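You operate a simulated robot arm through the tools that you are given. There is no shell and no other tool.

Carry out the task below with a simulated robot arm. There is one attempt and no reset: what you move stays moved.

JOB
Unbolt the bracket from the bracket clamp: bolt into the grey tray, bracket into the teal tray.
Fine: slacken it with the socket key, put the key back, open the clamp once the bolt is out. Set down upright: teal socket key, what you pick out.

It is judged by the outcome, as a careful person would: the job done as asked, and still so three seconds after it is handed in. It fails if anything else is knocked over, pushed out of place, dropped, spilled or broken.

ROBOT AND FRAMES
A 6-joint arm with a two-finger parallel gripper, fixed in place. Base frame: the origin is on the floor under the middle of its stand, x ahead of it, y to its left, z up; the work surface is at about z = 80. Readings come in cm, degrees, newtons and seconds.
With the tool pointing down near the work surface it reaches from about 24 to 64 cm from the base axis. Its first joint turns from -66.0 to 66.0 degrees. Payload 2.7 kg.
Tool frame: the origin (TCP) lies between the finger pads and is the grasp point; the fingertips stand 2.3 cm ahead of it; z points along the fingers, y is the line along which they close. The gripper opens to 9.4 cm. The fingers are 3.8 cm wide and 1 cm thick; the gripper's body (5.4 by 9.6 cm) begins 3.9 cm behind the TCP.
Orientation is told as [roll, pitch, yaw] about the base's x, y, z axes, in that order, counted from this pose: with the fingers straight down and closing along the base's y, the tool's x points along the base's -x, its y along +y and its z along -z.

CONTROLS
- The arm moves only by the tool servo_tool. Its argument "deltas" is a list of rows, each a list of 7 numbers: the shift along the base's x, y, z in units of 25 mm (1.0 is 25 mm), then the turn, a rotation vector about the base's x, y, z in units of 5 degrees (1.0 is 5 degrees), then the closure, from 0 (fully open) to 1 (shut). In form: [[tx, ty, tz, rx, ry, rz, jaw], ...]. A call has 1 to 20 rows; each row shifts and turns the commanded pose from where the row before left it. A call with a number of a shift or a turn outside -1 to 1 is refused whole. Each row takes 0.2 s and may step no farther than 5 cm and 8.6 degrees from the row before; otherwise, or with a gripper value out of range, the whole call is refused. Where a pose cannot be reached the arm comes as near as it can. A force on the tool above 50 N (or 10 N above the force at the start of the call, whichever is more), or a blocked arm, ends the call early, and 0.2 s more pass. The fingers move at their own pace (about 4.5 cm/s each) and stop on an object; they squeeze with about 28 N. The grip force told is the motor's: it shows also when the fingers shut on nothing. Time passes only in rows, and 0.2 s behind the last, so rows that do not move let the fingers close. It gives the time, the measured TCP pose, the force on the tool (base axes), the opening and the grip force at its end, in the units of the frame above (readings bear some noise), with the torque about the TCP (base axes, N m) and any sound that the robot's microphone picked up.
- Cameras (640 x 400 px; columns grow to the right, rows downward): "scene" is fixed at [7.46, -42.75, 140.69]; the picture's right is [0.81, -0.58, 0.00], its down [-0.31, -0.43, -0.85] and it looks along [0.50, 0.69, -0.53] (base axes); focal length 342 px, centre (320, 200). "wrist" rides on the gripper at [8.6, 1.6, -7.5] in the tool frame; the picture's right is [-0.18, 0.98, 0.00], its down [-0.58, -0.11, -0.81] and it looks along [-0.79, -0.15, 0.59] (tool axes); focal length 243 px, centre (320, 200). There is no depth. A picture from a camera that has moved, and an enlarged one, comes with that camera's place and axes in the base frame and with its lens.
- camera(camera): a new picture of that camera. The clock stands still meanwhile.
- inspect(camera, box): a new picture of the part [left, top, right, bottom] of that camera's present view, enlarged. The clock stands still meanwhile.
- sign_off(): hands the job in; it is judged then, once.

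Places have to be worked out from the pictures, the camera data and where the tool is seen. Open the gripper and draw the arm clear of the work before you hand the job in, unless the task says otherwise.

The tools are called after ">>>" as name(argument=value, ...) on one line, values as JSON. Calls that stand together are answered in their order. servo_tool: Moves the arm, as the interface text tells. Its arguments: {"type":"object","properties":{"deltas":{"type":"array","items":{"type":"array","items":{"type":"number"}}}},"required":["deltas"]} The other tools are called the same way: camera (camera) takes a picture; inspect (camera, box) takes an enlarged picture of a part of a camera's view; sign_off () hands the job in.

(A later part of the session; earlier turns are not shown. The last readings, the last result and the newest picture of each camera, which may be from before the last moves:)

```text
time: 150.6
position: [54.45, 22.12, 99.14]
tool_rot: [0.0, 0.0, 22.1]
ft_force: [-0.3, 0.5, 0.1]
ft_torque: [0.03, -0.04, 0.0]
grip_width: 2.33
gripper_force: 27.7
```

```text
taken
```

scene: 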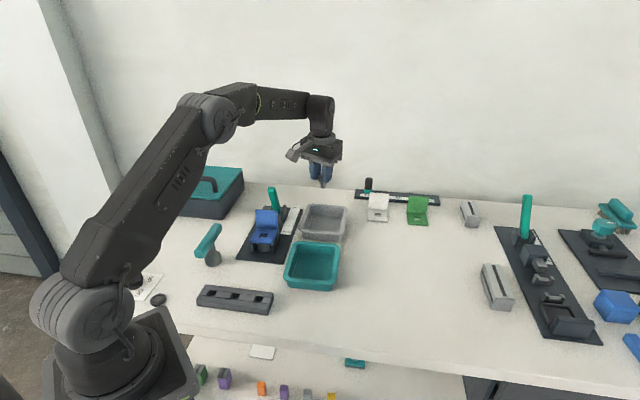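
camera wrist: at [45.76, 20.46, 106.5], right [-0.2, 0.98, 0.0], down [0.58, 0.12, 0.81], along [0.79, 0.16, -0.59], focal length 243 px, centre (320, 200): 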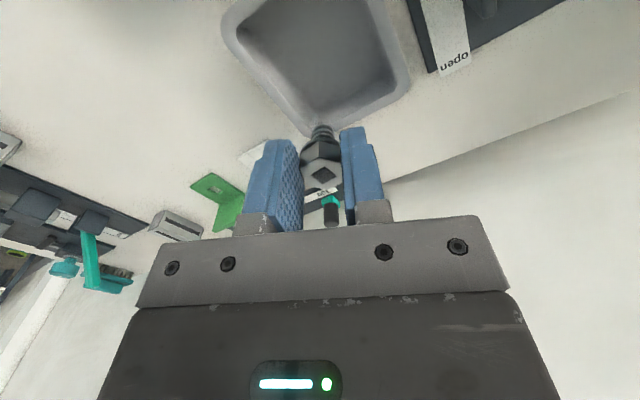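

The bolt would land at about (55.4, 22.55), well inside the tray. I'll descend most of the way and check from the side view.

>>> servo_tool(deltas=[[0, 0, -0.5, 0, 0, 0, 1], [0, 0, -0.9, 0, 0, 0, 1], [0, 0, -1, 0, 0, 0, 1], [0, 0, -1, 0, 0, 0, 1], [0, 0, -0.7, 0, 0, 0, 1], [0, 0, -0.4, 0, 0, 0, 1], [0, 0, -0.2, 0, 0, 0, 1], [0, 0, 0, 0, 0, 0, 1]])

>>> inspect(camera="scene", box=[285, 180, 365, 260])

>>> inspect(camera="wrist", box=[200, 0, 440, 230])

```text
time: 152.4
position: [54.33, 22.11, 87.42]
tool_rot: [0.0, 0.0, 22.1]
ft_force: [-0.1, 0.1, -1.5]
ft_torque: [0.03, -0.01, 0.01]
grip_width: 2.34
gripper_force: 28.0
```

```text
5.00 times, centred on (325, 220) of scene
camera zoom: at [7.47, -42.75, 140.69], right [0.81, -0.58, 0.0], down [-0.31, -0.43, -0.85], along [0.5, 0.69, -0.53], focal length 1710 px, centre (295, 100)
```

zoom: 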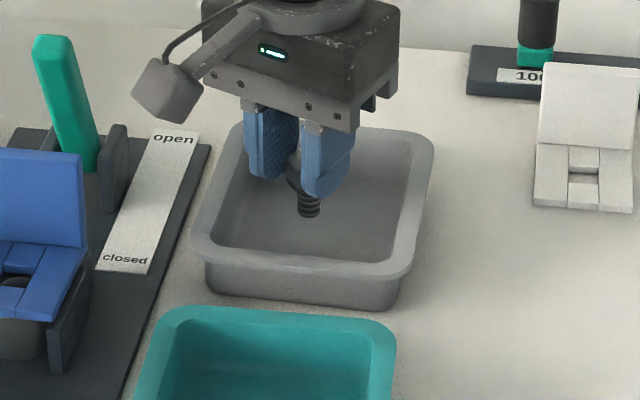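

```text
1.74 times, centred on (320, 115) of wrist
camera zoom: at [45.68, 20.49, 94.85], right [-0.2, 0.98, 0.0], down [0.58, 0.12, 0.81], along [0.79, 0.16, -0.59], focal length 422 px, centre (320, 348)
```

zoom: 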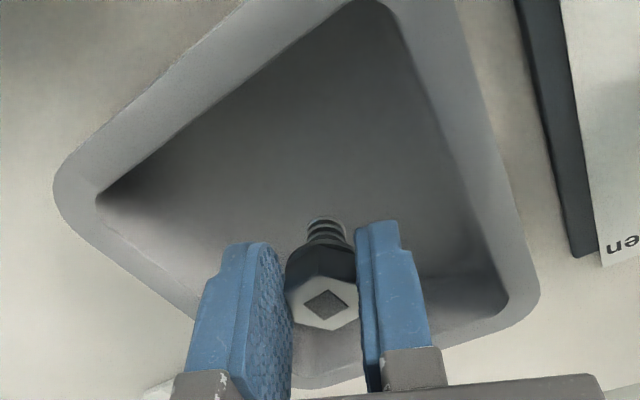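

The bolt hangs upright inside the tray. I'll lower slowly until the shank touches the floor.

>>> servo_tool(deltas=[[0, 0, -0.3, 0, 0, 0, 1], [0, 0, -0.25, 0, 0, 0, 1], [0, 0, -0.1, 0, 0, 0, 1], [0, 0, 0, 0, 0, 0, 1]])

>>> servo_tool(deltas=[[0, 0, -0.06, 0, 0, 0, 1], [0, 0, -0.06, 0, 0, 0, 1], [0, 0, 0, 0, 0, 0, 1]])

```text
time: 153.4
position: [54.39, 22.06, 85.7]
tool_rot: [0.0, 0.0, 22.1]
ft_force: [0.3, 0.3, -0.6]
ft_torque: [0.01, 0.0, 0.0]
grip_width: 2.3
gripper_force: 28.0
```

```text
time: 154.2
position: [54.3, 22.02, 85.5]
tool_rot: [-0.1, 0.0, 22.1]
ft_force: [-0.9, 0.2, 2.7]
ft_torque: [-0.03, 0.01, 0.0]
grip_width: 2.32
gripper_force: 28.2
```

There's a first hint of contact at z≈85.5. I'll take one more 0.7 mm step to confirm.

>>> servo_tool(deltas=[[0, 0, -0.03, 0, 0, 0, 1], [0, 0, 0, 0, 0, 0, 1]])

>>> inspect(camera="scene", box=[300, 195, 350, 245])

```text
time: 154.8
position: [54.32, 22.07, 85.55]
tool_rot: [-0.1, -0.1, 22.1]
ft_force: [-1.5, -2.4, 11.6]
ft_torque: [-0.07, -0.04, -0.01]
grip_width: 2.31
gripper_force: 27.6
```

```text
8.00 times, centred on (325, 220) of scene
camera zoom: at [7.44, -42.76, 140.68], right [0.81, -0.58, 0.0], down [-0.31, -0.43, -0.85], along [0.5, 0.69, -0.53], focal length 2735 px, centre (280, 40)
```

zoom: 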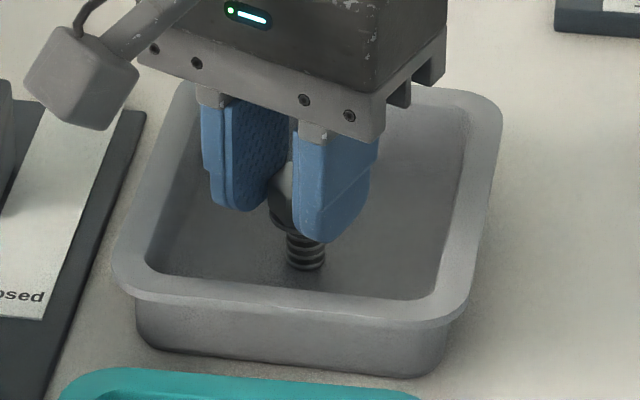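

The shank is on the tray floor. I'll ease the pressure and open slowly so the bolt stays standing.

>>> servo_tool(deltas=[[0, 0, 0.025, 0, 0, 0, 1], [0, 0, 0, 0, 0, 0, 1], [0, 0, 0, 0, 0, 0, 0.745], [0, 0, 0, 0, 0, 0, 0.73], [0, 0, 0, 0, 0, 0, 0.7], [0, 0, 0, 0, 0, 0, 0.65], [0, 0, 0, 0, 0, 0, 0.58], [0, 0, 0, 0, 0, 0, 0.55]])

>>> inspect(camera="scene", box=[300, 195, 350, 245])

>>> inspect(camera="wrist", box=[220, 60, 420, 230])

```text
time: 156.6
position: [54.39, 22.04, 85.49]
tool_rot: [0.0, 0.0, 22.2]
ft_force: [0.0, -0.1, 0.0]
ft_torque: [0.01, 0.0, -0.01]
grip_width: 4.22
gripper_force: 0.0
```

```text
8.00 times, centred on (325, 220) of scene
camera zoom: at [7.46, -42.75, 140.69], right [0.81, -0.58, 0.0], down [-0.31, -0.43, -0.85], along [0.5, 0.69, -0.53], focal length 2735 px, centre (280, 40)
```

zoom: 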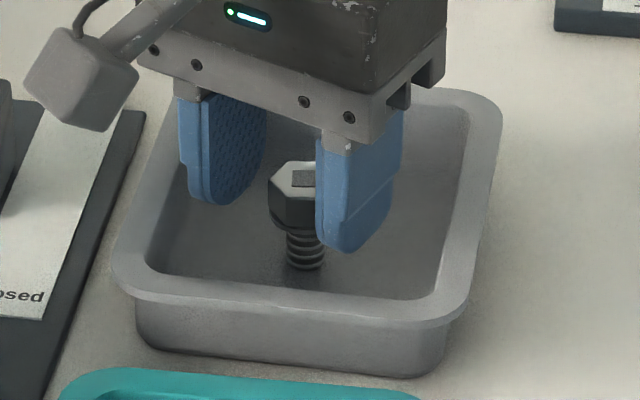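

```text
2.35 times, centred on (320, 145) of wrist
camera zoom: at [45.72, 20.4, 92.85], right [-0.2, 0.98, 0.0], down [0.58, 0.12, 0.81], along [0.79, 0.16, -0.59], focal length 571 px, centre (320, 329)
```

zoom: 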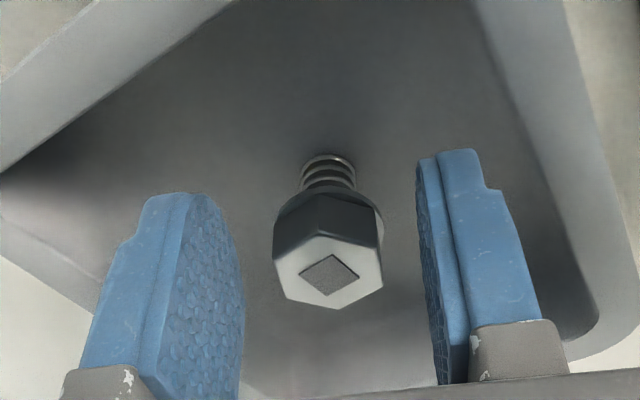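

The bolt is standing upright in the grey tray on its own. I'll withdraw straight up.

>>> servo_tool(deltas=[[0, 0, 0.2, 0, 0, 0, 0.5], [0, 0, 0.5, 0, 0, 0, 0.5], [0, 0, 0.8, 0, 0, 0, 0.5], [0, 0, 1, 0, 0, 0, 0.5], [0, 0, 1, 0, 0, 0, 0.5], [0, 0, 0.9, 0, 0, 0, 0.5], [0, 0, 0, 0, 0, 0, 0.5]])

>>> inspect(camera="scene", box=[230, 180, 350, 290])

```text
time: 158.2
position: [54.25, 21.87, 96.45]
tool_rot: [-0.1, 0.1, 22.2]
ft_force: [0.4, 0.1, 0.0]
ft_torque: [0.01, 0.0, 0.01]
grip_width: 4.67
gripper_force: 0.0
```

```text
3.64 times, centred on (290, 235) of scene
camera zoom: at [7.46, -42.75, 140.69], right [0.81, -0.58, 0.0], down [-0.31, -0.43, -0.85], along [0.5, 0.69, -0.53], focal length 1243 px, centre (429, 73)
```

zoom: 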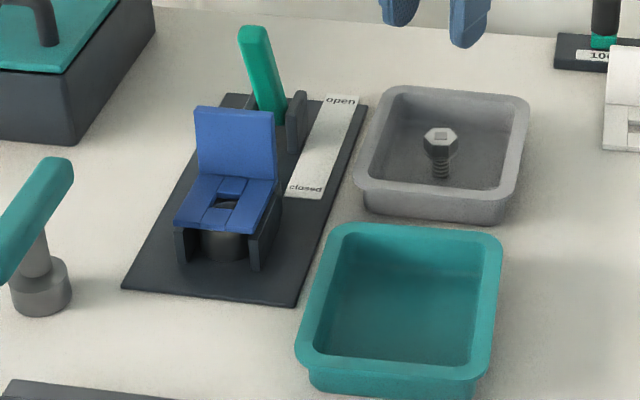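

The bolt stands in the grey tray, the key is upright and the bracket is ready. The lever's tip is at about (43.5, 30.8, 92.3), leaning toward the bracket from a pivot near (46, 33, 84), so opening means swinging it away toward the "open" label. I'll go above the gap between the back plate and lever at 45° yaw with the fingers shut.

>>> servo_tool(deltas=[[0, 0, 0.8, 0, 0, 0.5, 0.8], [0, 0, 0.7, 0, 0, 0.5, 1], [-0.4, 0.2, 0, 0, 0, 0.5, 1], [-0.6, 0.3, 0, 0, 0, 0.5, 1], [-0.7, 0.35, 0, 0, 0, 0.5, 1], [-0.8, 0.4, 0, 0, 0, 0.5, 1], [-0.8, 0.4, 0, 0, 0, 0.5, 1], [-0.8, 0.4, 0, 0, 0, 0.5, 1], [-0.7, 0.35, 0, 0, 0, 0.5, 1], [-0.3, 0.1, 0, 0, 0, 0.08, 1], [-0.2, 0.05, 0, 0, 0, 0, 1], [0, 0, 0, 0, 0, 0, 1]])

>>> camera(camera="wrist")

>>> inspect(camera="scene", box=[230, 150, 320, 260])

```text
time: 160.8
position: [41.08, 28.56, 100.28]
tool_rot: [0.1, 0.0, 45.0]
ft_force: [-0.1, -0.2, -0.2]
ft_torque: [0.01, 0.01, 0.0]
grip_width: 0.0
gripper_force: 28.4
```

```text
taken
camera wrist: at [33.77, 23.65, 107.69], right [-0.57, 0.82, 0.0], down [0.49, 0.33, 0.81], along [0.66, 0.46, -0.59], focal length 243 px, centre (320, 200)
```

wrist: 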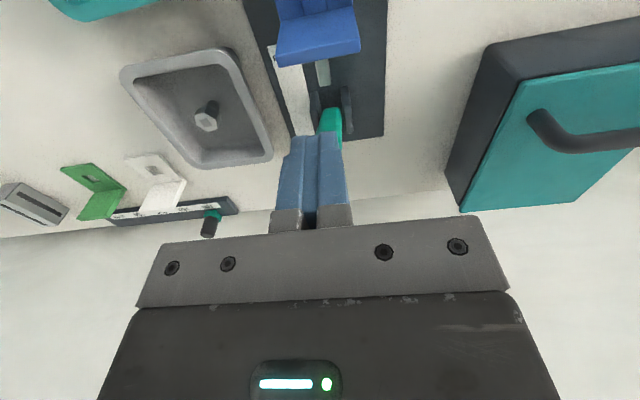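

```text
3.64 times, centred on (275, 205) of scene
camera zoom: at [7.46, -42.75, 140.69], right [0.81, -0.58, 0.0], down [-0.31, -0.43, -0.85], along [0.5, 0.69, -0.53], focal length 1243 px, centre (484, 182)
```

zoom: 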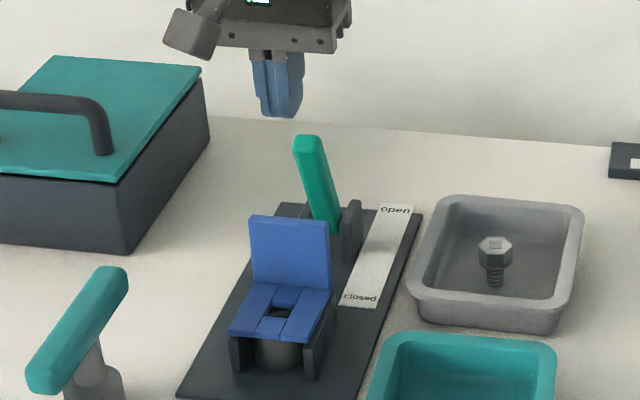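

The fingers are shut above the gap, and the lever is about 0.25 cm off my pushing line. I'll correct that and descend to z≈95 to check the gap.

>>> servo_tool(deltas=[[-0.06, 0.03, -0.5, 0, 0, 0, 1], [-0.03, -0.02, -0.8, 0, 0, 0, 1], [0, 0, -0.6, 0, 0, 0, 1], [0, 0, -0.2, 0, 0, 0, 1], [0, 0, 0, 0, 0, 0, 1]])

>>> inspect(camera="scene", box=[245, 170, 305, 240])

>>> inspect(camera="wrist", box=[240, 40, 400, 230])

```text
time: 162.0
position: [40.86, 28.52, 95.06]
tool_rot: [0.1, 0.0, 45.0]
ft_force: [0.1, -0.1, -0.2]
ft_torque: [0.02, -0.01, 0.0]
grip_width: 0.0
gripper_force: 28.4
```

```text
5.71 times, centred on (275, 205) of scene
camera zoom: at [7.46, -42.75, 140.69], right [0.81, -0.58, 0.0], down [-0.31, -0.43, -0.85], along [0.5, 0.69, -0.53], focal length 1954 px, centre (577, 171)
```

zoom: 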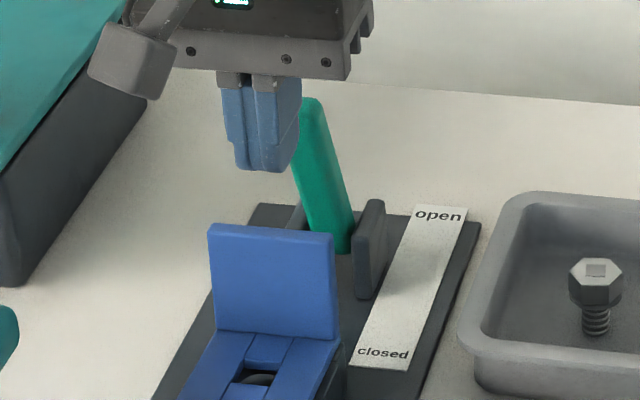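

```text
2.11 times, centred on (320, 135) of wrist
camera zoom: at [33.62, 23.66, 102.43], right [-0.57, 0.82, 0.0], down [0.49, 0.33, 0.81], along [0.66, 0.46, -0.59], focal length 511 px, centre (320, 337)
```

zoom: 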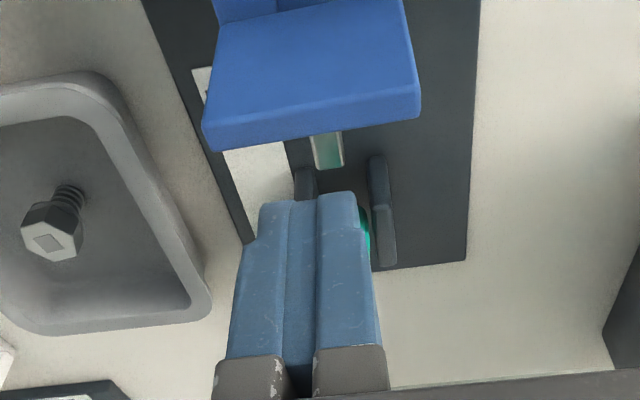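

The shut fingers are just in front of the lever. I'll nudge sideways 0.2 cm and descend to z≈92.5, watching the force.

>>> servo_tool(deltas=[[-0.06, 0.05, -0.3, 0, 0, 0, 1], [-0.02, 0.01, -0.3, 0, 0, 0, 1], [0, 0, -0.25, 0, 0, 0, 1], [0, 0, -0.15, 0, 0, 0, 1], [0, 0, 0, 0, 0, 0, 1]])

>>> inspect(camera="scene", box=[245, 170, 305, 240])

>>> inspect(camera="wrist", box=[240, 40, 400, 230])

```text
time: 163.2
position: [40.73, 28.62, 92.43]
tool_rot: [0.0, 0.0, 45.0]
ft_force: [0.2, 0.4, 0.0]
ft_torque: [-0.02, -0.02, -0.01]
grip_width: 0.0
gripper_force: 27.7
```

```text
5.71 times, centred on (275, 205) of scene
camera zoom: at [7.46, -42.75, 140.69], right [0.81, -0.58, 0.0], down [-0.31, -0.43, -0.85], along [0.5, 0.69, -0.53], focal length 1954 px, centre (577, 171)
```

zoom: 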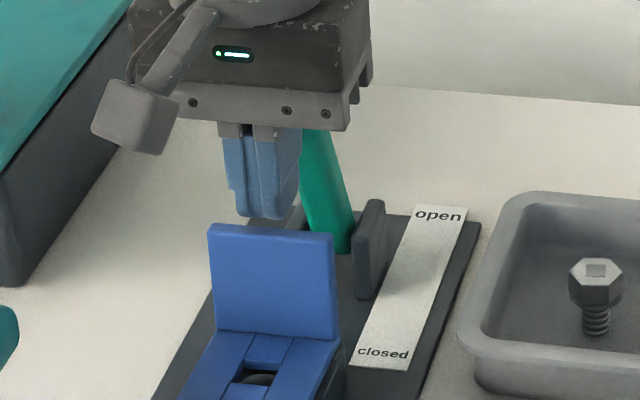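

```text
2.11 times, centred on (320, 135) of wrist
camera zoom: at [33.45, 23.75, 99.86], right [-0.57, 0.82, 0.0], down [0.49, 0.33, 0.81], along [0.66, 0.46, -0.59], focal length 511 px, centre (320, 337)
```

zoom: 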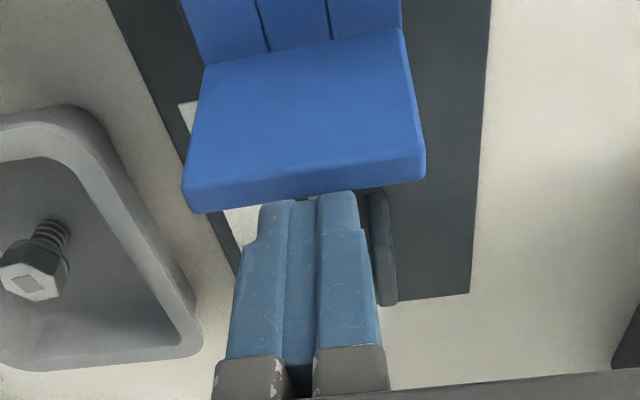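

I'm positioned behind the lever without touching it. I'll start pushing it toward the "open" side in small steps.

>>> servo_tool(deltas=[[0.1, 0.1, 0, 0, 0, 0, 1], [0.1, 0.1, 0, 0, 0, 0, 1], [0.1, 0.1, 0, 0, 0, 0, 1], [0.1, 0.1, 0, 0, 0, 0, 1]])

>>> servo_tool(deltas=[[0.1, 0.1, 0, 0, 0, 0, 1], [0.1, 0.1, 0, 0, 0, 0, 1], [0.1, 0.1, 0, 0, 0, 0, 1], [0.1, 0.1, 0, 0, 0, 0, 1]])

>>> inspect(camera="scene", box=[245, 170, 325, 250])

```text
time: 164.2
position: [41.71, 29.66, 92.31]
tool_rot: [0.0, -0.1, 44.9]
ft_force: [-0.8, -0.9, 0.6]
ft_torque: [-0.03, -0.02, -0.02]
grip_width: 0.0
gripper_force: 28.0
```

```text
time: 165.2
position: [42.63, 30.53, 92.45]
tool_rot: [-0.1, 0.0, 45.0]
ft_force: [-1.2, -0.6, 0.1]
ft_torque: [-0.02, -0.02, 0.0]
grip_width: 0.0
gripper_force: 28.0
```

```text
5.00 times, centred on (285, 210) of scene
camera zoom: at [7.46, -42.75, 140.69], right [0.81, -0.58, 0.0], down [-0.31, -0.43, -0.85], along [0.5, 0.69, -0.53], focal length 1710 px, centre (495, 150)
```

zoom: 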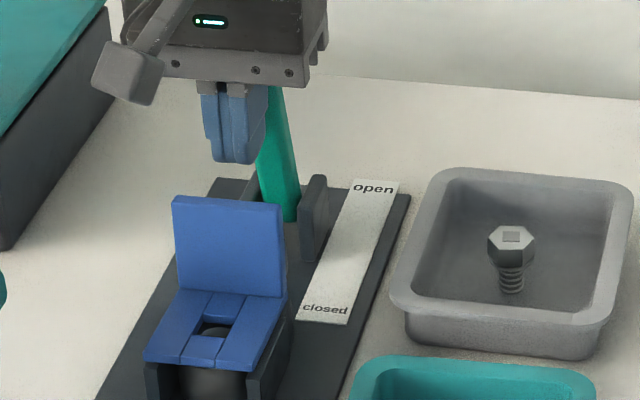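

The lever yields with only about 1 N. I'll continue pushing.

>>> servo_tool(deltas=[[0.12, 0.12, 0, 0, 0, 0, 1], [0.12, 0.12, 0, 0, 0, 0, 1], [0.12, 0.12, 0, 0, 0, 0, 1], [0.12, 0.12, 0, 0, 0, 0, 1], [0.12, 0.12, 0, 0, 0, 0, 1], [0.12, 0.12, 0, 0, 0, 0, 1]])

>>> inspect(camera="scene", box=[245, 170, 325, 250])

```text
time: 166.6
position: [44.43, 32.26, 92.35]
tool_rot: [0.0, 0.0, 45.0]
ft_force: [-0.3, 0.1, -0.1]
ft_torque: [0.02, 0.01, -0.02]
grip_width: 0.0
gripper_force: 27.6
```

```text
5.00 times, centred on (285, 210) of scene
camera zoom: at [7.46, -42.75, 140.69], right [0.81, -0.58, 0.0], down [-0.31, -0.43, -0.85], along [0.5, 0.69, -0.53], focal length 1710 px, centre (495, 150)
```

zoom: 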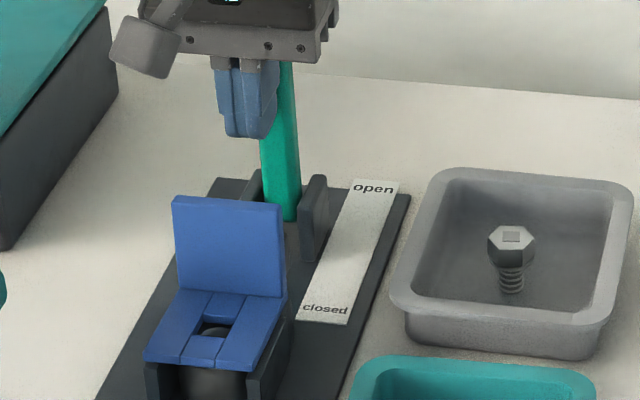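

The lever has swung past upright with no force. I'll continue toward the "open" end.

>>> servo_tool(deltas=[[0.12, 0.12, 0, 0, 0, 0, 1], [0.12, 0.12, 0, 0, 0, 0, 1], [0.12, 0.12, 0, 0, 0, 0, 1], [0.12, 0.12, 0, 0, 0, 0, 1], [0.12, 0.12, 0, 0, 0, 0, 1], [0.12, 0.12, 0, 0, 0, 0, 1]])

>>> inspect(camera="scene", box=[245, 160, 325, 240])

>>> camera(camera="wrist")

```text
time: 168.0
position: [46.21, 34.12, 92.37]
tool_rot: [0.1, -0.1, 45.0]
ft_force: [-2.2, -1.0, -1.3]
ft_torque: [-0.07, 0.04, 0.04]
grip_width: 0.02
gripper_force: 27.7
```

```text
5.00 times, centred on (285, 200) of scene
camera zoom: at [7.46, -42.75, 140.69], right [0.81, -0.58, 0.0], down [-0.31, -0.43, -0.85], along [0.5, 0.69, -0.53], focal length 1710 px, centre (495, 200)
```

zoom: 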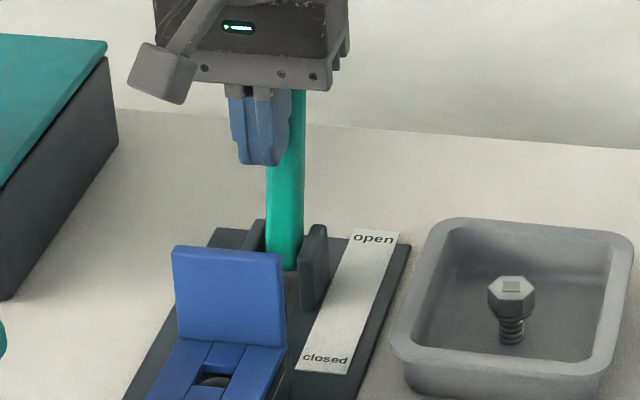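

```text
taken
camera wrist: at [38.99, 29.37, 99.86], right [-0.57, 0.82, 0.0], down [0.49, 0.33, 0.81], along [0.67, 0.46, -0.59], focal length 243 px, centre (320, 200)
```

wrist: 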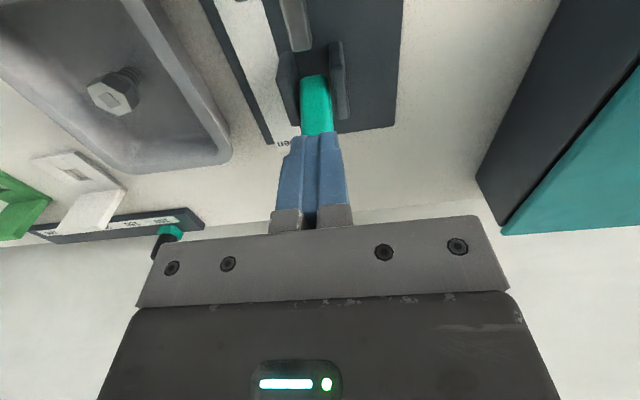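

The lever now leans well toward "open" and the plunger looks drawn back. I'll push further until it reaches its stop.

>>> servo_tool(deltas=[[0.1, 0.1, 0, 0, 0, 0, 1], [0.1, 0.1, 0, 0, 0, 0, 1], [0.1, 0.1, 0, 0, 0, 0, 1], [0.1, 0.1, 0, 0, 0, 0, 1]])

>>> inspect(camera="scene", box=[245, 160, 325, 240])

```text
time: 169.0
position: [47.29, 35.29, 92.43]
tool_rot: [0.0, -0.2, 45.0]
ft_force: [-0.3, -0.7, -0.1]
ft_torque: [0.0, -0.01, -0.05]
grip_width: 0.0
gripper_force: 27.6
```

```text
5.00 times, centred on (285, 200) of scene
camera zoom: at [7.46, -42.75, 140.68], right [0.81, -0.58, 0.0], down [-0.31, -0.43, -0.85], along [0.5, 0.69, -0.53], focal length 1710 px, centre (495, 200)
```

zoom: 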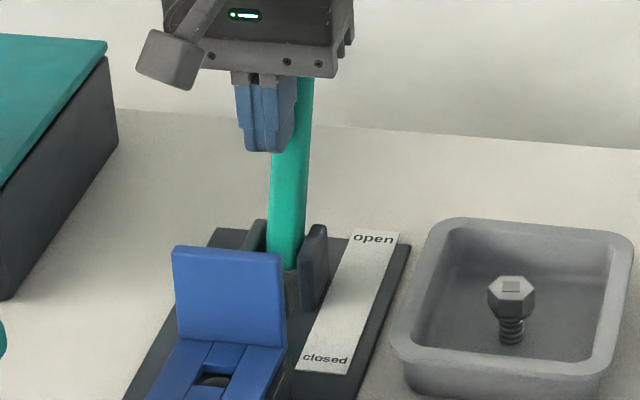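

The lever leans about 38° toward "open" and still moves freely. I'll lower a bit to keep contact and push on, watching for a stop.

>>> servo_tool(deltas=[[0.05, 0.05, -0.15, 0, 0, 0, 1], [0.08, 0.08, -0.1, 0, 0, 0, 1], [0.1, 0.1, -0.05, 0, 0, 0, 1], [0.1, 0.1, 0, 0, 0, 0, 1]])

>>> inspect(camera="scene", box=[245, 160, 325, 240])

>>> camera(camera="wrist")

```text
time: 169.8
position: [47.39, 35.58, 92.14]
tool_rot: [0.1, 0.9, 45.0]
ft_force: [-17.3, -12.4, 12.3]
ft_torque: [-0.19, 0.13, 0.15]
grip_width: 0.0
gripper_force: 27.9
stopped in row 3: the force on the tool passed its limit at 57 N (the readings are from after the stop); the commanded pose is now the measured one
```

```text
5.00 times, centred on (285, 200) of scene
camera zoom: at [7.4, -42.79, 140.67], right [0.81, -0.58, 0.0], down [-0.31, -0.43, -0.85], along [0.5, 0.69, -0.53], focal length 1710 px, centre (495, 200)
```

zoom: 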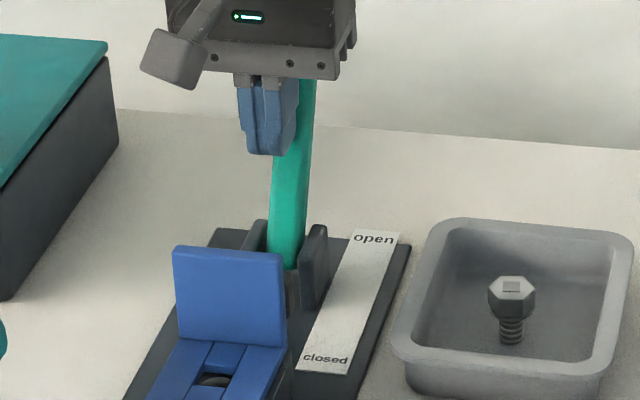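

```text
taken
camera wrist: at [40.27, 30.7, 99.69], right [-0.57, 0.82, 0.0], down [0.5, 0.34, 0.8], along [0.66, 0.45, -0.6], focal length 243 px, centre (320, 200)
```

wrist: 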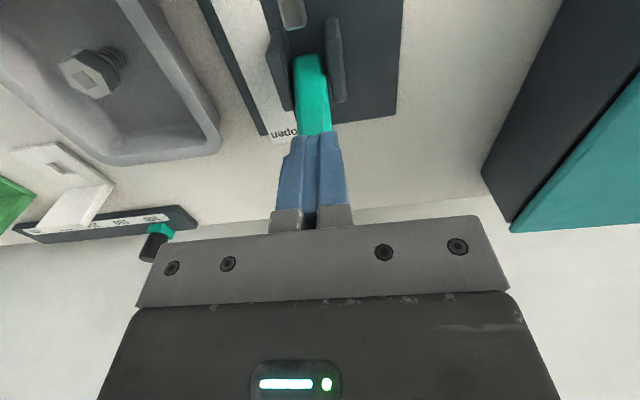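

The push hit the lever's hard stop on the "open" side and the arm halted. Nothing on the plate shifted. I'll back off and rise to check the lever stays open.

>>> servo_tool(deltas=[[-0.1, -0.1, 0.05, 0, 0, 0, 1], [-0.2, -0.2, 0.1, 0, -0.1, 0, 1], [-0.3, -0.3, 0.4, 0, 0, 0, 1], [-0.4, -0.4, 0.8, 0, 0, 0, 1], [-0.4, -0.4, 0.8, 0, 0, 0, 1], [-0.3, -0.3, 0.6, 0, 0, 0, 1], [0, 0, 0, 0, 0, 0, 1]])

>>> camera(camera="wrist")

>>> inspect(camera="scene", box=[230, 160, 340, 270])

```text
time: 171.4
position: [43.3, 31.38, 98.92]
tool_rot: [-0.3, 0.4, 45.1]
ft_force: [-0.3, 0.6, 0.0]
ft_torque: [0.03, 0.01, 0.0]
grip_width: 0.01
gripper_force: 28.3
```

```text
taken
camera wrist: at [36.04, 26.57, 106.47], right [-0.57, 0.82, -0.01], down [0.49, 0.34, 0.8], along [0.66, 0.45, -0.59], focal length 243 px, centre (320, 200)
```

wrist: 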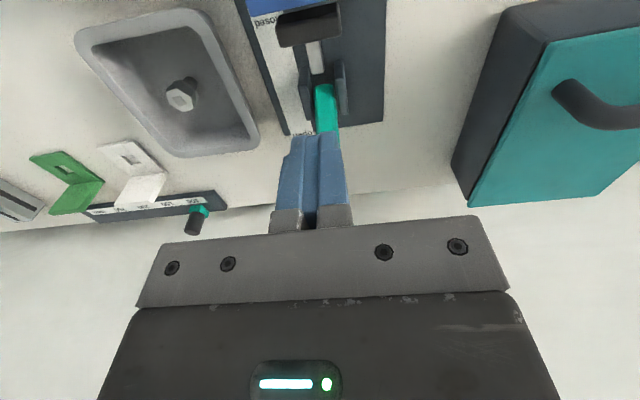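

```text
3.64 times, centred on (285, 215) of scene
camera zoom: at [7.46, -42.75, 140.69], right [0.81, -0.58, 0.0], down [-0.31, -0.43, -0.85], along [0.5, 0.69, -0.53], focal length 1243 px, centre (447, 146)
```

zoom: 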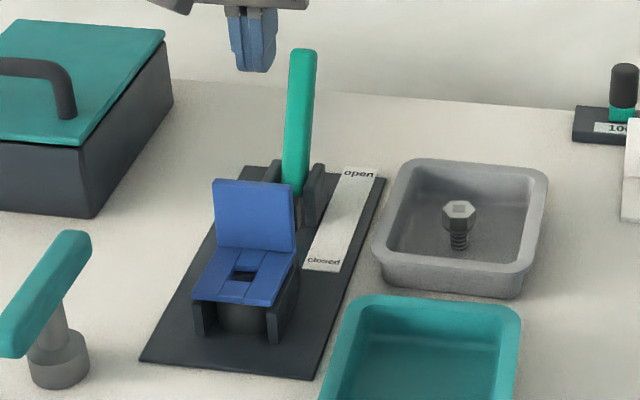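

The lever stays on "open" and the clamp pad has retracted from the bracket. Next is the bracket: I plan to pinch its back plate by its thickness, closing along u at yaw -45°. I'll move above the plate and rotate.

>>> servo_tool(deltas=[[-0.07, -0.09, 0, 0.04, -0.06, -1, 0.8], [-0.08, -0.1, 0, 0, 0, -1, 0.6], [-0.08, -0.1, 0, 0, 0, -1, 0.57], [-0.08, -0.1, 0, 0, 0, -1, 0.57], [-0.08, -0.1, 0, 0, 0, -1, 0.57], [-0.08, -0.1, 0, 0, 0, -1, 0.57], [-0.08, -0.1, 0, 0, 0, -1, 0.57], [-0.08, -0.1, 0, 0, 0, -1, 0.57], [-0.08, -0.1, 0, 0, 0, -1, 0.57], [-0.08, -0.1, 0, 0, 0, -1, 0.57], [-0.08, -0.1, 0, 0, 0, -1, 0.57], [-0.08, -0.1, 0, 0, 0, -1, 0.57], [-0.08, -0.1, 0, 0, 0, -1, 0.57], [-0.08, -0.1, 0, 0, 0, -1, 0.57], [-0.08, -0.1, 0, 0, 0, -1, 0.57], [-0.08, -0.1, 0, 0, 0, -1, 0.57], [-0.074, -0.066, 0, 0, 0, -1, 0.57], [0, 0, 0, 0, 0, -1, 0.57], [0, 0, -0.3, 0, 0, 0, 0.57], [0, 0, 0, 0, 0, 0, 0.57]])

>>> camera(camera="wrist")

>>> inspect(camera="scene", box=[230, 160, 330, 260])

```text
time: 175.6
position: [39.94, 27.18, 98.15]
tool_rot: [-0.3, -0.1, -45.0]
ft_force: [0.2, 0.2, -0.9]
ft_torque: [0.01, 0.0, -0.02]
grip_width: 4.02
gripper_force: 0.1
```

```text
taken
camera wrist: at [35.03, 34.64, 105.54], right [0.82, 0.57, -0.01], down [0.34, -0.48, 0.81], along [0.45, -0.67, -0.59], focal length 243 px, centre (320, 200)
```

wrist: 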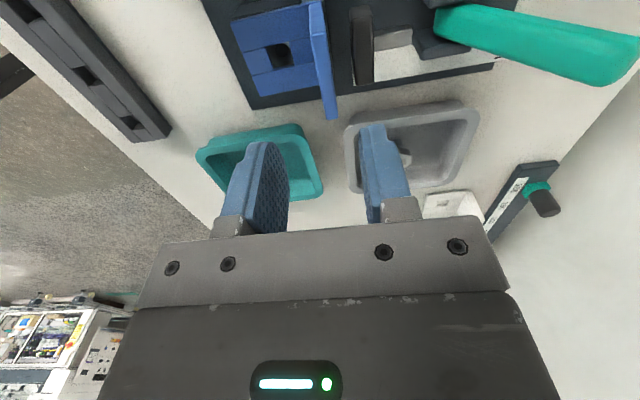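

```text
4.00 times, centred on (280, 210) of scene
camera zoom: at [7.46, -42.75, 140.69], right [0.81, -0.58, 0.0], down [-0.31, -0.43, -0.85], along [0.5, 0.69, -0.53], focal length 1368 px, centre (480, 160)
```

zoom: 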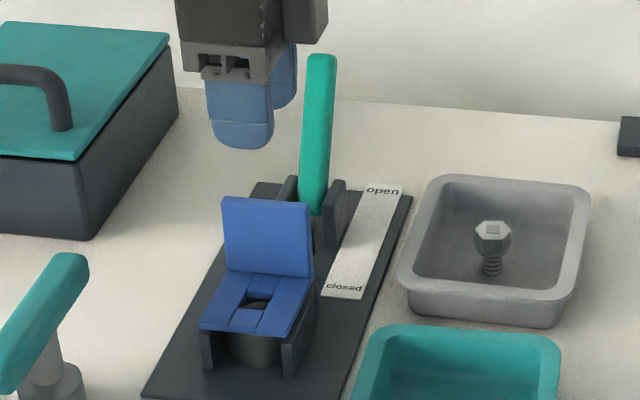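

The plate and the retracted pad are clearly separated in this view. I'll zoom in to locate the plate relative to the fingers.

>>> inspect(camera="wrist", box=[230, 0, 430, 140])

```text
2.86 times, centred on (330, 70) of wrist
camera zoom: at [35.03, 34.64, 105.54], right [0.82, 0.57, -0.01], down [0.34, -0.48, 0.81], along [0.45, -0.67, -0.59], focal length 693 px, centre (291, 571)
```

zoom: 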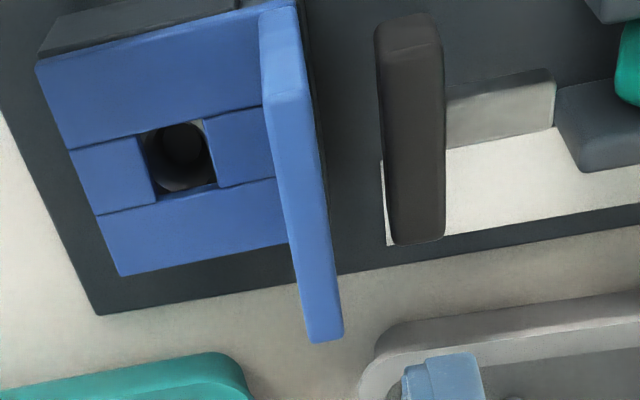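

The plate's top centreline computes to u≈48.1 (around (40.4, 27.6)), about 0.6 cm further out than my TCP. I'll shift and descend to just above the plate, then verify.

>>> servo_tool(deltas=[[0.1, 0.1, -0.3, 0, 0, 0, 0.57], [0.07, 0.07, -0.6, 0, 0, 0, 0.57], [0, 0, -0.6, 0, 0, 0, 0.57], [0, 0, -0.35, 0, 0, 0, 0.57], [0, 0, 0, 0, 0, 0, 0.57]])

>>> camera(camera="wrist")

>>> inspect(camera="scene", box=[245, 170, 315, 240])

```text
time: 176.8
position: [40.41, 27.52, 93.44]
tool_rot: [-0.4, -0.1, -44.9]
ft_force: [-1.0, 0.4, 0.1]
ft_torque: [0.02, 0.0, -0.01]
grip_width: 4.05
gripper_force: 0.1
```

```text
taken
camera wrist: at [35.43, 35.02, 100.84], right [0.82, 0.57, -0.01], down [0.34, -0.48, 0.81], along [0.45, -0.67, -0.59], focal length 243 px, centre (320, 200)
```

wrist: 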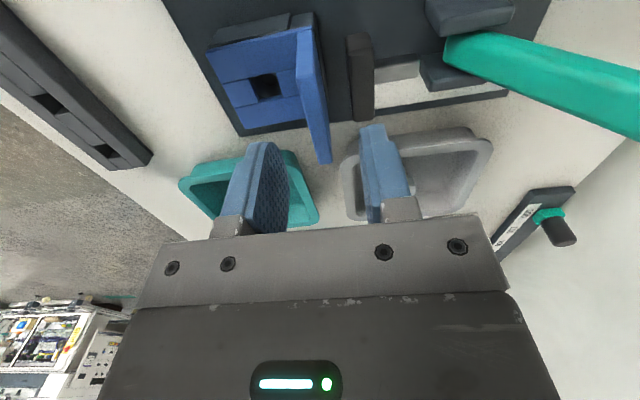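

```text
5.71 times, centred on (280, 205) of scene
camera zoom: at [7.46, -42.75, 140.69], right [0.81, -0.58, 0.0], down [-0.31, -0.43, -0.85], along [0.5, 0.69, -0.53], focal length 1954 px, centre (549, 171)
```

zoom: 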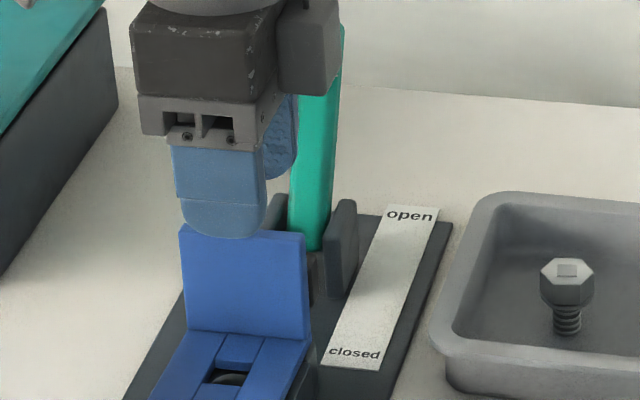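

I'll zoom to measure the plate's position between the fingers.

>>> inspect(camera="wrist", box=[220, 20, 430, 230])

```text
1.90 times, centred on (325, 125) of wrist
camera zoom: at [35.43, 35.02, 100.84], right [0.82, 0.57, -0.01], down [0.34, -0.48, 0.81], along [0.45, -0.67, -0.59], focal length 462 px, centre (310, 343)
```

zoom: 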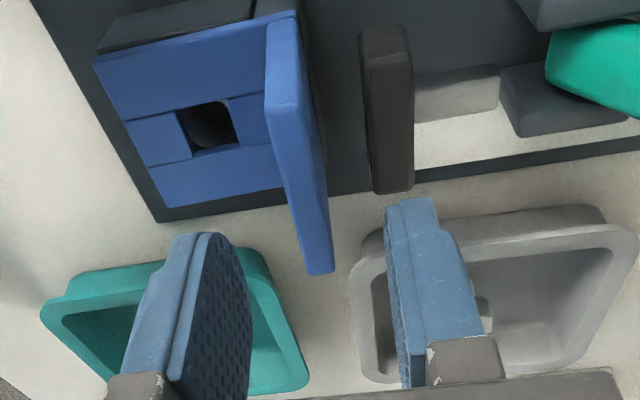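

The plate is about 0.1 cm off centre and turned about 2° from the tool. The pad behind it leaves about 2 cm for the finger, so I'll use a 2.2 cm opening, trim position and yaw, and go down to z≈89.

>>> servo_tool(deltas=[[-0.034, -0.034, 0, 0.06, 0, -0.35, 0.766], [0, 0, 0, 0, 0, 0, 0.766], [0, 0, -0.4, 0, 0, 0, 0.766], [0, 0, -0.5, 0, 0, 0, 0.766], [0, 0, 0, 0, 0, 0, 0.766]])

>>> inspect(camera="wrist", box=[220, 20, 430, 230])

>>> inspect(camera="scene", box=[245, 180, 315, 250])

```text
time: 178.0
position: [40.28, 27.41, 91.32]
tool_rot: [0.0, 0.2, -46.7]
ft_force: [-0.6, -0.5, 0.3]
ft_torque: [-0.03, -0.01, 0.0]
grip_width: 2.2
gripper_force: 0.0
```

```text
1.90 times, centred on (325, 125) of wrist
camera zoom: at [35.59, 35.02, 98.7], right [0.84, 0.54, 0.0], down [0.32, -0.5, 0.81], along [0.43, -0.68, -0.59], focal length 462 px, centre (310, 343)
```

zoom: 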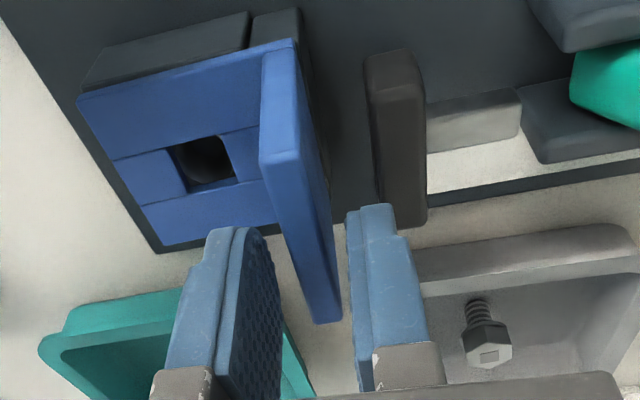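

```text
5.71 times, centred on (280, 215) of scene
camera zoom: at [7.46, -42.75, 140.69], right [0.81, -0.58, 0.0], down [-0.31, -0.43, -0.85], along [0.5, 0.69, -0.53], focal length 1954 px, centre (549, 114)
```

zoom: 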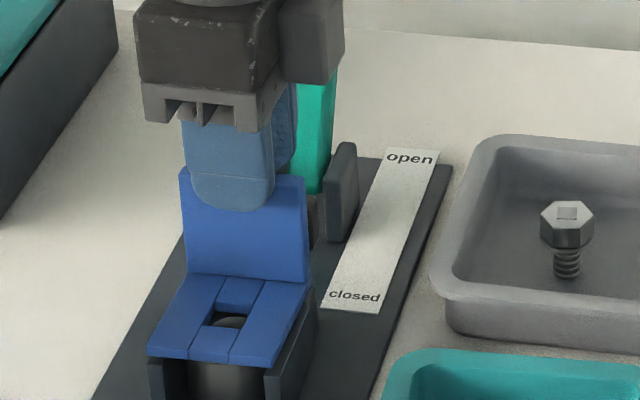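

The plate is centred and parallel between the fingers. I'll descend to z≈89.0 and check for contact.

>>> servo_tool(deltas=[[-0.02, -0.02, -0.3, 0, 0, 0, 0.766], [0, 0, -0.3, 0, 0, 0, 0.766], [0, 0, -0.3, 0, 0, 0, 0.766], [0, 0, 0, 0, 0, 0, 0.766]])

>>> inspect(camera="scene", box=[245, 180, 315, 250])

>>> inspect(camera="wrist", box=[220, 20, 430, 230])

```text
time: 179.0
position: [40.33, 27.37, 88.94]
tool_rot: [-0.2, 0.2, -46.7]
ft_force: [-0.3, -0.3, 0.6]
ft_torque: [0.01, 0.01, 0.0]
grip_width: 2.18
gripper_force: 0.0
```

```text
5.71 times, centred on (280, 215) of scene
camera zoom: at [7.46, -42.75, 140.69], right [0.81, -0.58, 0.0], down [-0.31, -0.43, -0.85], along [0.5, 0.69, -0.53], focal length 1954 px, centre (549, 114)
```

zoom: 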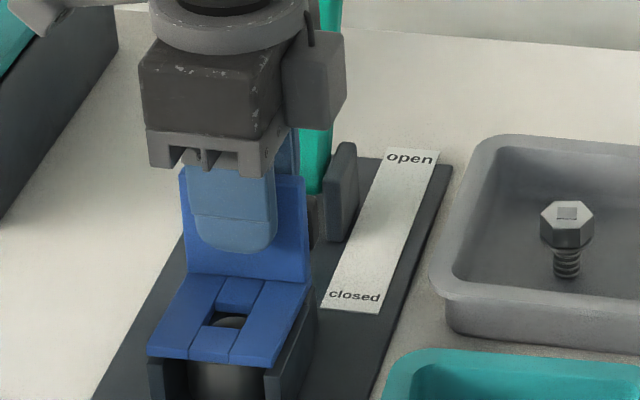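

```text
1.90 times, centred on (325, 125) of wrist
camera zoom: at [35.53, 35.0, 96.34], right [0.84, 0.54, 0.0], down [0.32, -0.5, 0.81], along [0.43, -0.68, -0.59], focal length 462 px, centre (310, 343)
```

zoom: 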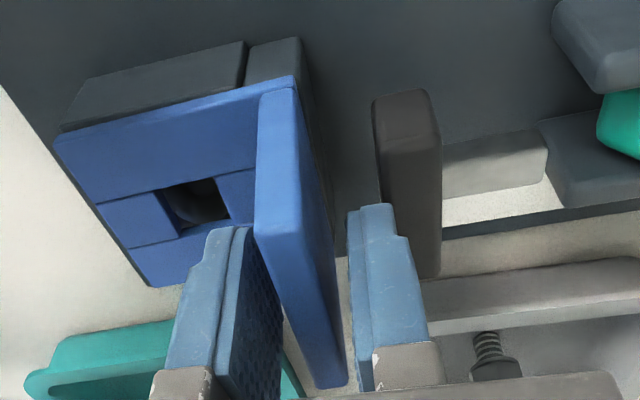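

There's no contact and about 3 cm of overlap on the plate. I'll close the fingers on it.

>>> servo_tool(deltas=[[0, 0, 0, 0, 0, 0, 0.85], [0, 0, 0, 0, 0, 0, 0.93], [0, 0, 0, 0, 0, 0, 1], [0, 0, 0, 0, 0, 0, 1], [0, 0, 0, 0, 0, 0, 1]])

>>> inspect(camera="scene", box=[245, 180, 315, 250])

```text
time: 180.2
position: [40.23, 27.48, 88.88]
tool_rot: [-0.2, 0.2, -46.7]
ft_force: [-0.5, -0.8, -0.1]
ft_torque: [-0.04, 0.06, 0.06]
grip_width: 0.99
gripper_force: 27.7
```

```text
5.71 times, centred on (280, 215) of scene
camera zoom: at [7.46, -42.75, 140.68], right [0.81, -0.58, 0.0], down [-0.31, -0.43, -0.85], along [0.5, 0.69, -0.53], focal length 1954 px, centre (549, 114)
```

zoom: 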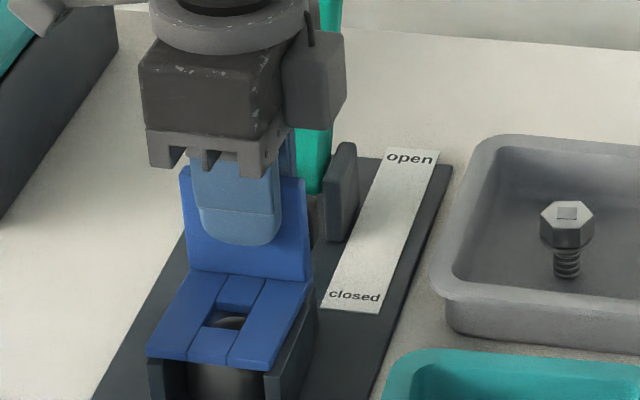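

The plate is gripped at 0.99 cm with no load. I'll lift the bracket gently straight up.

>>> servo_tool(deltas=[[0, 0, 0.06, 0, 0, 0, 1], [0, 0, 0.1, 0, 0, 0, 1], [0, 0, 0.15, 0, 0, 0, 1], [0, 0, 0.15, 0, 0, 0, 1]])

>>> inspect(camera="scene", box=[245, 180, 315, 250])

```text
time: 181.2
position: [40.22, 27.47, 90.21]
tool_rot: [-0.2, 0.1, -46.7]
ft_force: [0.3, -0.3, -1.9]
ft_torque: [0.0, -0.03, 0.01]
grip_width: 0.98
gripper_force: 27.1
```

```text
5.71 times, centred on (280, 215) of scene
camera zoom: at [7.47, -42.74, 140.69], right [0.81, -0.58, 0.0], down [-0.31, -0.43, -0.85], along [0.5, 0.69, -0.53], focal length 1954 px, centre (549, 114)
```

zoom: 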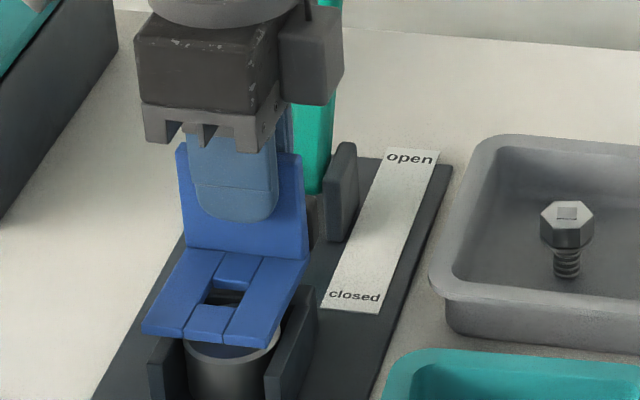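

The bracket comes out level and free (about 2 N). I'll lift it well clear.

>>> servo_tool(deltas=[[0, 0, 0.4, 0, 0, 0, 1], [0, 0, 0.7, 0, 0, 0, 1], [0, 0, 0.8, 0, 0, 0, 1], [0, 0, 0.7, 0, 0, 0, 1], [0, 0, 0.4, 0, 0, 0, 1], [0, 0, 0, 0, 0, 0, 1]])

>>> inspect(camera="scene", box=[230, 160, 350, 300])

>>> camera(camera="wrist")

```text
time: 182.6
position: [40.21, 27.51, 97.8]
tool_rot: [-0.1, 0.2, -46.7]
ft_force: [-0.4, 0.1, -2.0]
ft_torque: [0.01, -0.02, 0.0]
grip_width: 0.98
gripper_force: 28.1
```

```text
2.86 times, centred on (290, 230) of scene
camera zoom: at [7.47, -42.75, 140.69], right [0.81, -0.58, 0.0], down [-0.31, -0.43, -0.85], along [0.5, 0.69, -0.53], focal length 977 px, centre (406, 114)
```

zoom: 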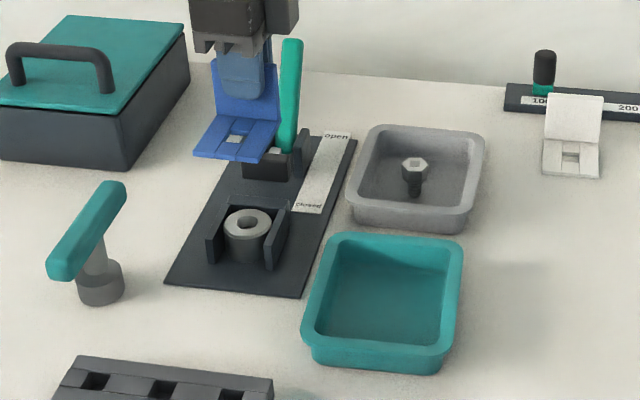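

```text
taken
camera wrist: at [35.51, 35.01, 105.17], right [0.84, 0.54, 0.0], down [0.32, -0.5, 0.81], along [0.43, -0.68, -0.59], focal length 243 px, centre (320, 200)
```

wrist: 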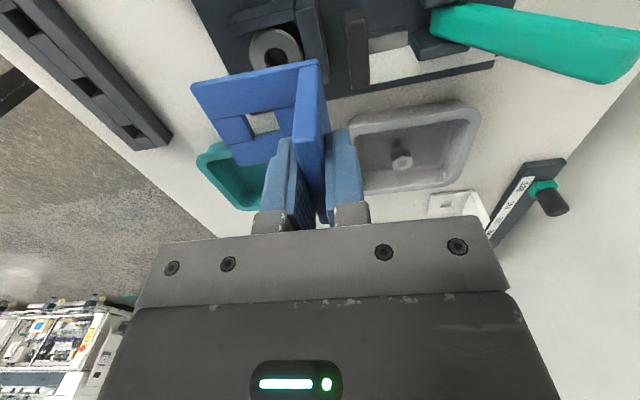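

The clamp is empty and everything else is in place. I'll measure the teal tray precisely before moving.

>>> inspect(camera="scene", box=[270, 225, 360, 305])

```text
5.00 times, centred on (315, 265) of scene
camera zoom: at [7.47, -42.75, 140.69], right [0.81, -0.58, 0.0], down [-0.31, -0.43, -0.85], along [0.5, 0.69, -0.53], focal length 1710 px, centre (345, -125)
```

zoom: 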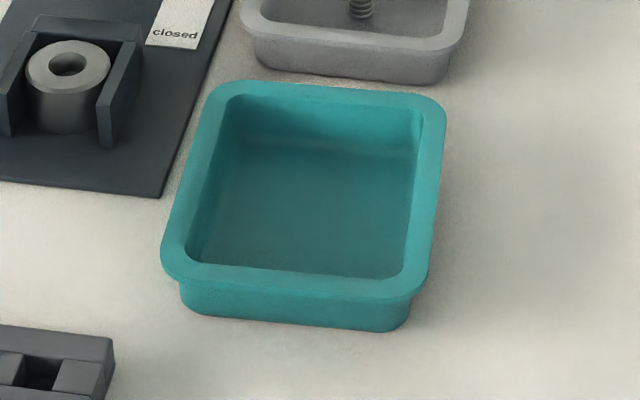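

The teal tray is centred at about (43.6, 10.3), with its long axis at about 48° and its rim at about z=82.7. The bracket's footprint (6 × 7.2 cm) fits with about 1.4 cm to spare all round. I'll move above it, aligning yaw to -42°.

>>> servo_tool(deltas=[[0.1, -0.25, 0, 0, 0, 0.1, 1], [0.2, -0.55, 0, 0, 0, 0.12, 1], [0.3, -0.8, 0, 0, 0, 0.12, 1], [0.35, -0.95, 0, 0, 0, 0.12, 1], [0.35, -0.95, 0, 0, 0, 0.12, 1], [0.35, -0.95, 0, 0, 0, 0.12, 1], [0.3, -0.8, 0, 0, 0, 0.12, 1], [0.2, -0.5, 0, 0, 0, 0.12, 1], [0.09, -0.27, 0, 0, 0, 0, 1], [0, 0, 0, 0, 0, 0, 1]])

>>> camera(camera="wrist")

>>> inspect(camera="scene", box=[250, 190, 370, 310])

```text
time: 184.8
position: [45.88, 12.37, 97.54]
tool_rot: [-0.1, 0.0, -42.0]
ft_force: [0.5, -0.1, -2.2]
ft_torque: [0.03, -0.01, 0.01]
grip_width: 0.97
gripper_force: 27.9
```

```text
taken
camera wrist: at [40.64, 19.47, 105.03], right [0.79, 0.61, 0.0], down [0.36, -0.47, 0.81], along [0.49, -0.64, -0.59], focal length 243 px, centre (320, 200)
```

wrist: 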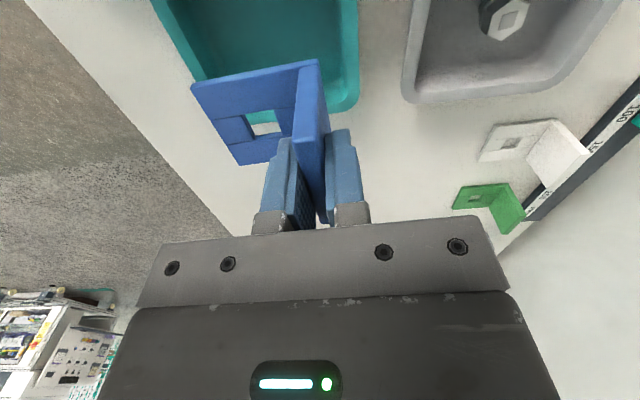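

```text
3.33 times, centred on (310, 250) of scene
camera zoom: at [7.47, -42.75, 140.69], right [0.81, -0.58, 0.0], down [-0.31, -0.43, -0.85], along [0.5, 0.69, -0.53], focal length 1140 px, centre (353, 33)
```

zoom: 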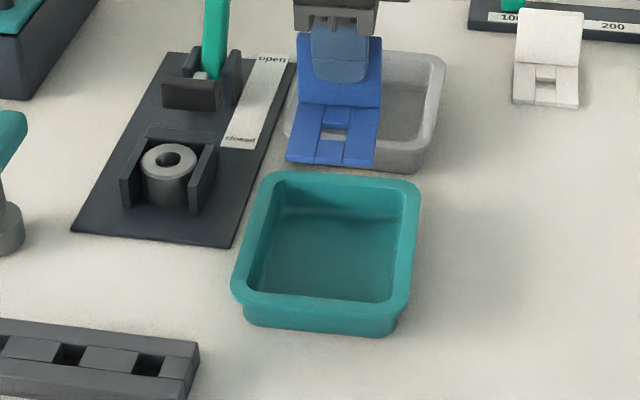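

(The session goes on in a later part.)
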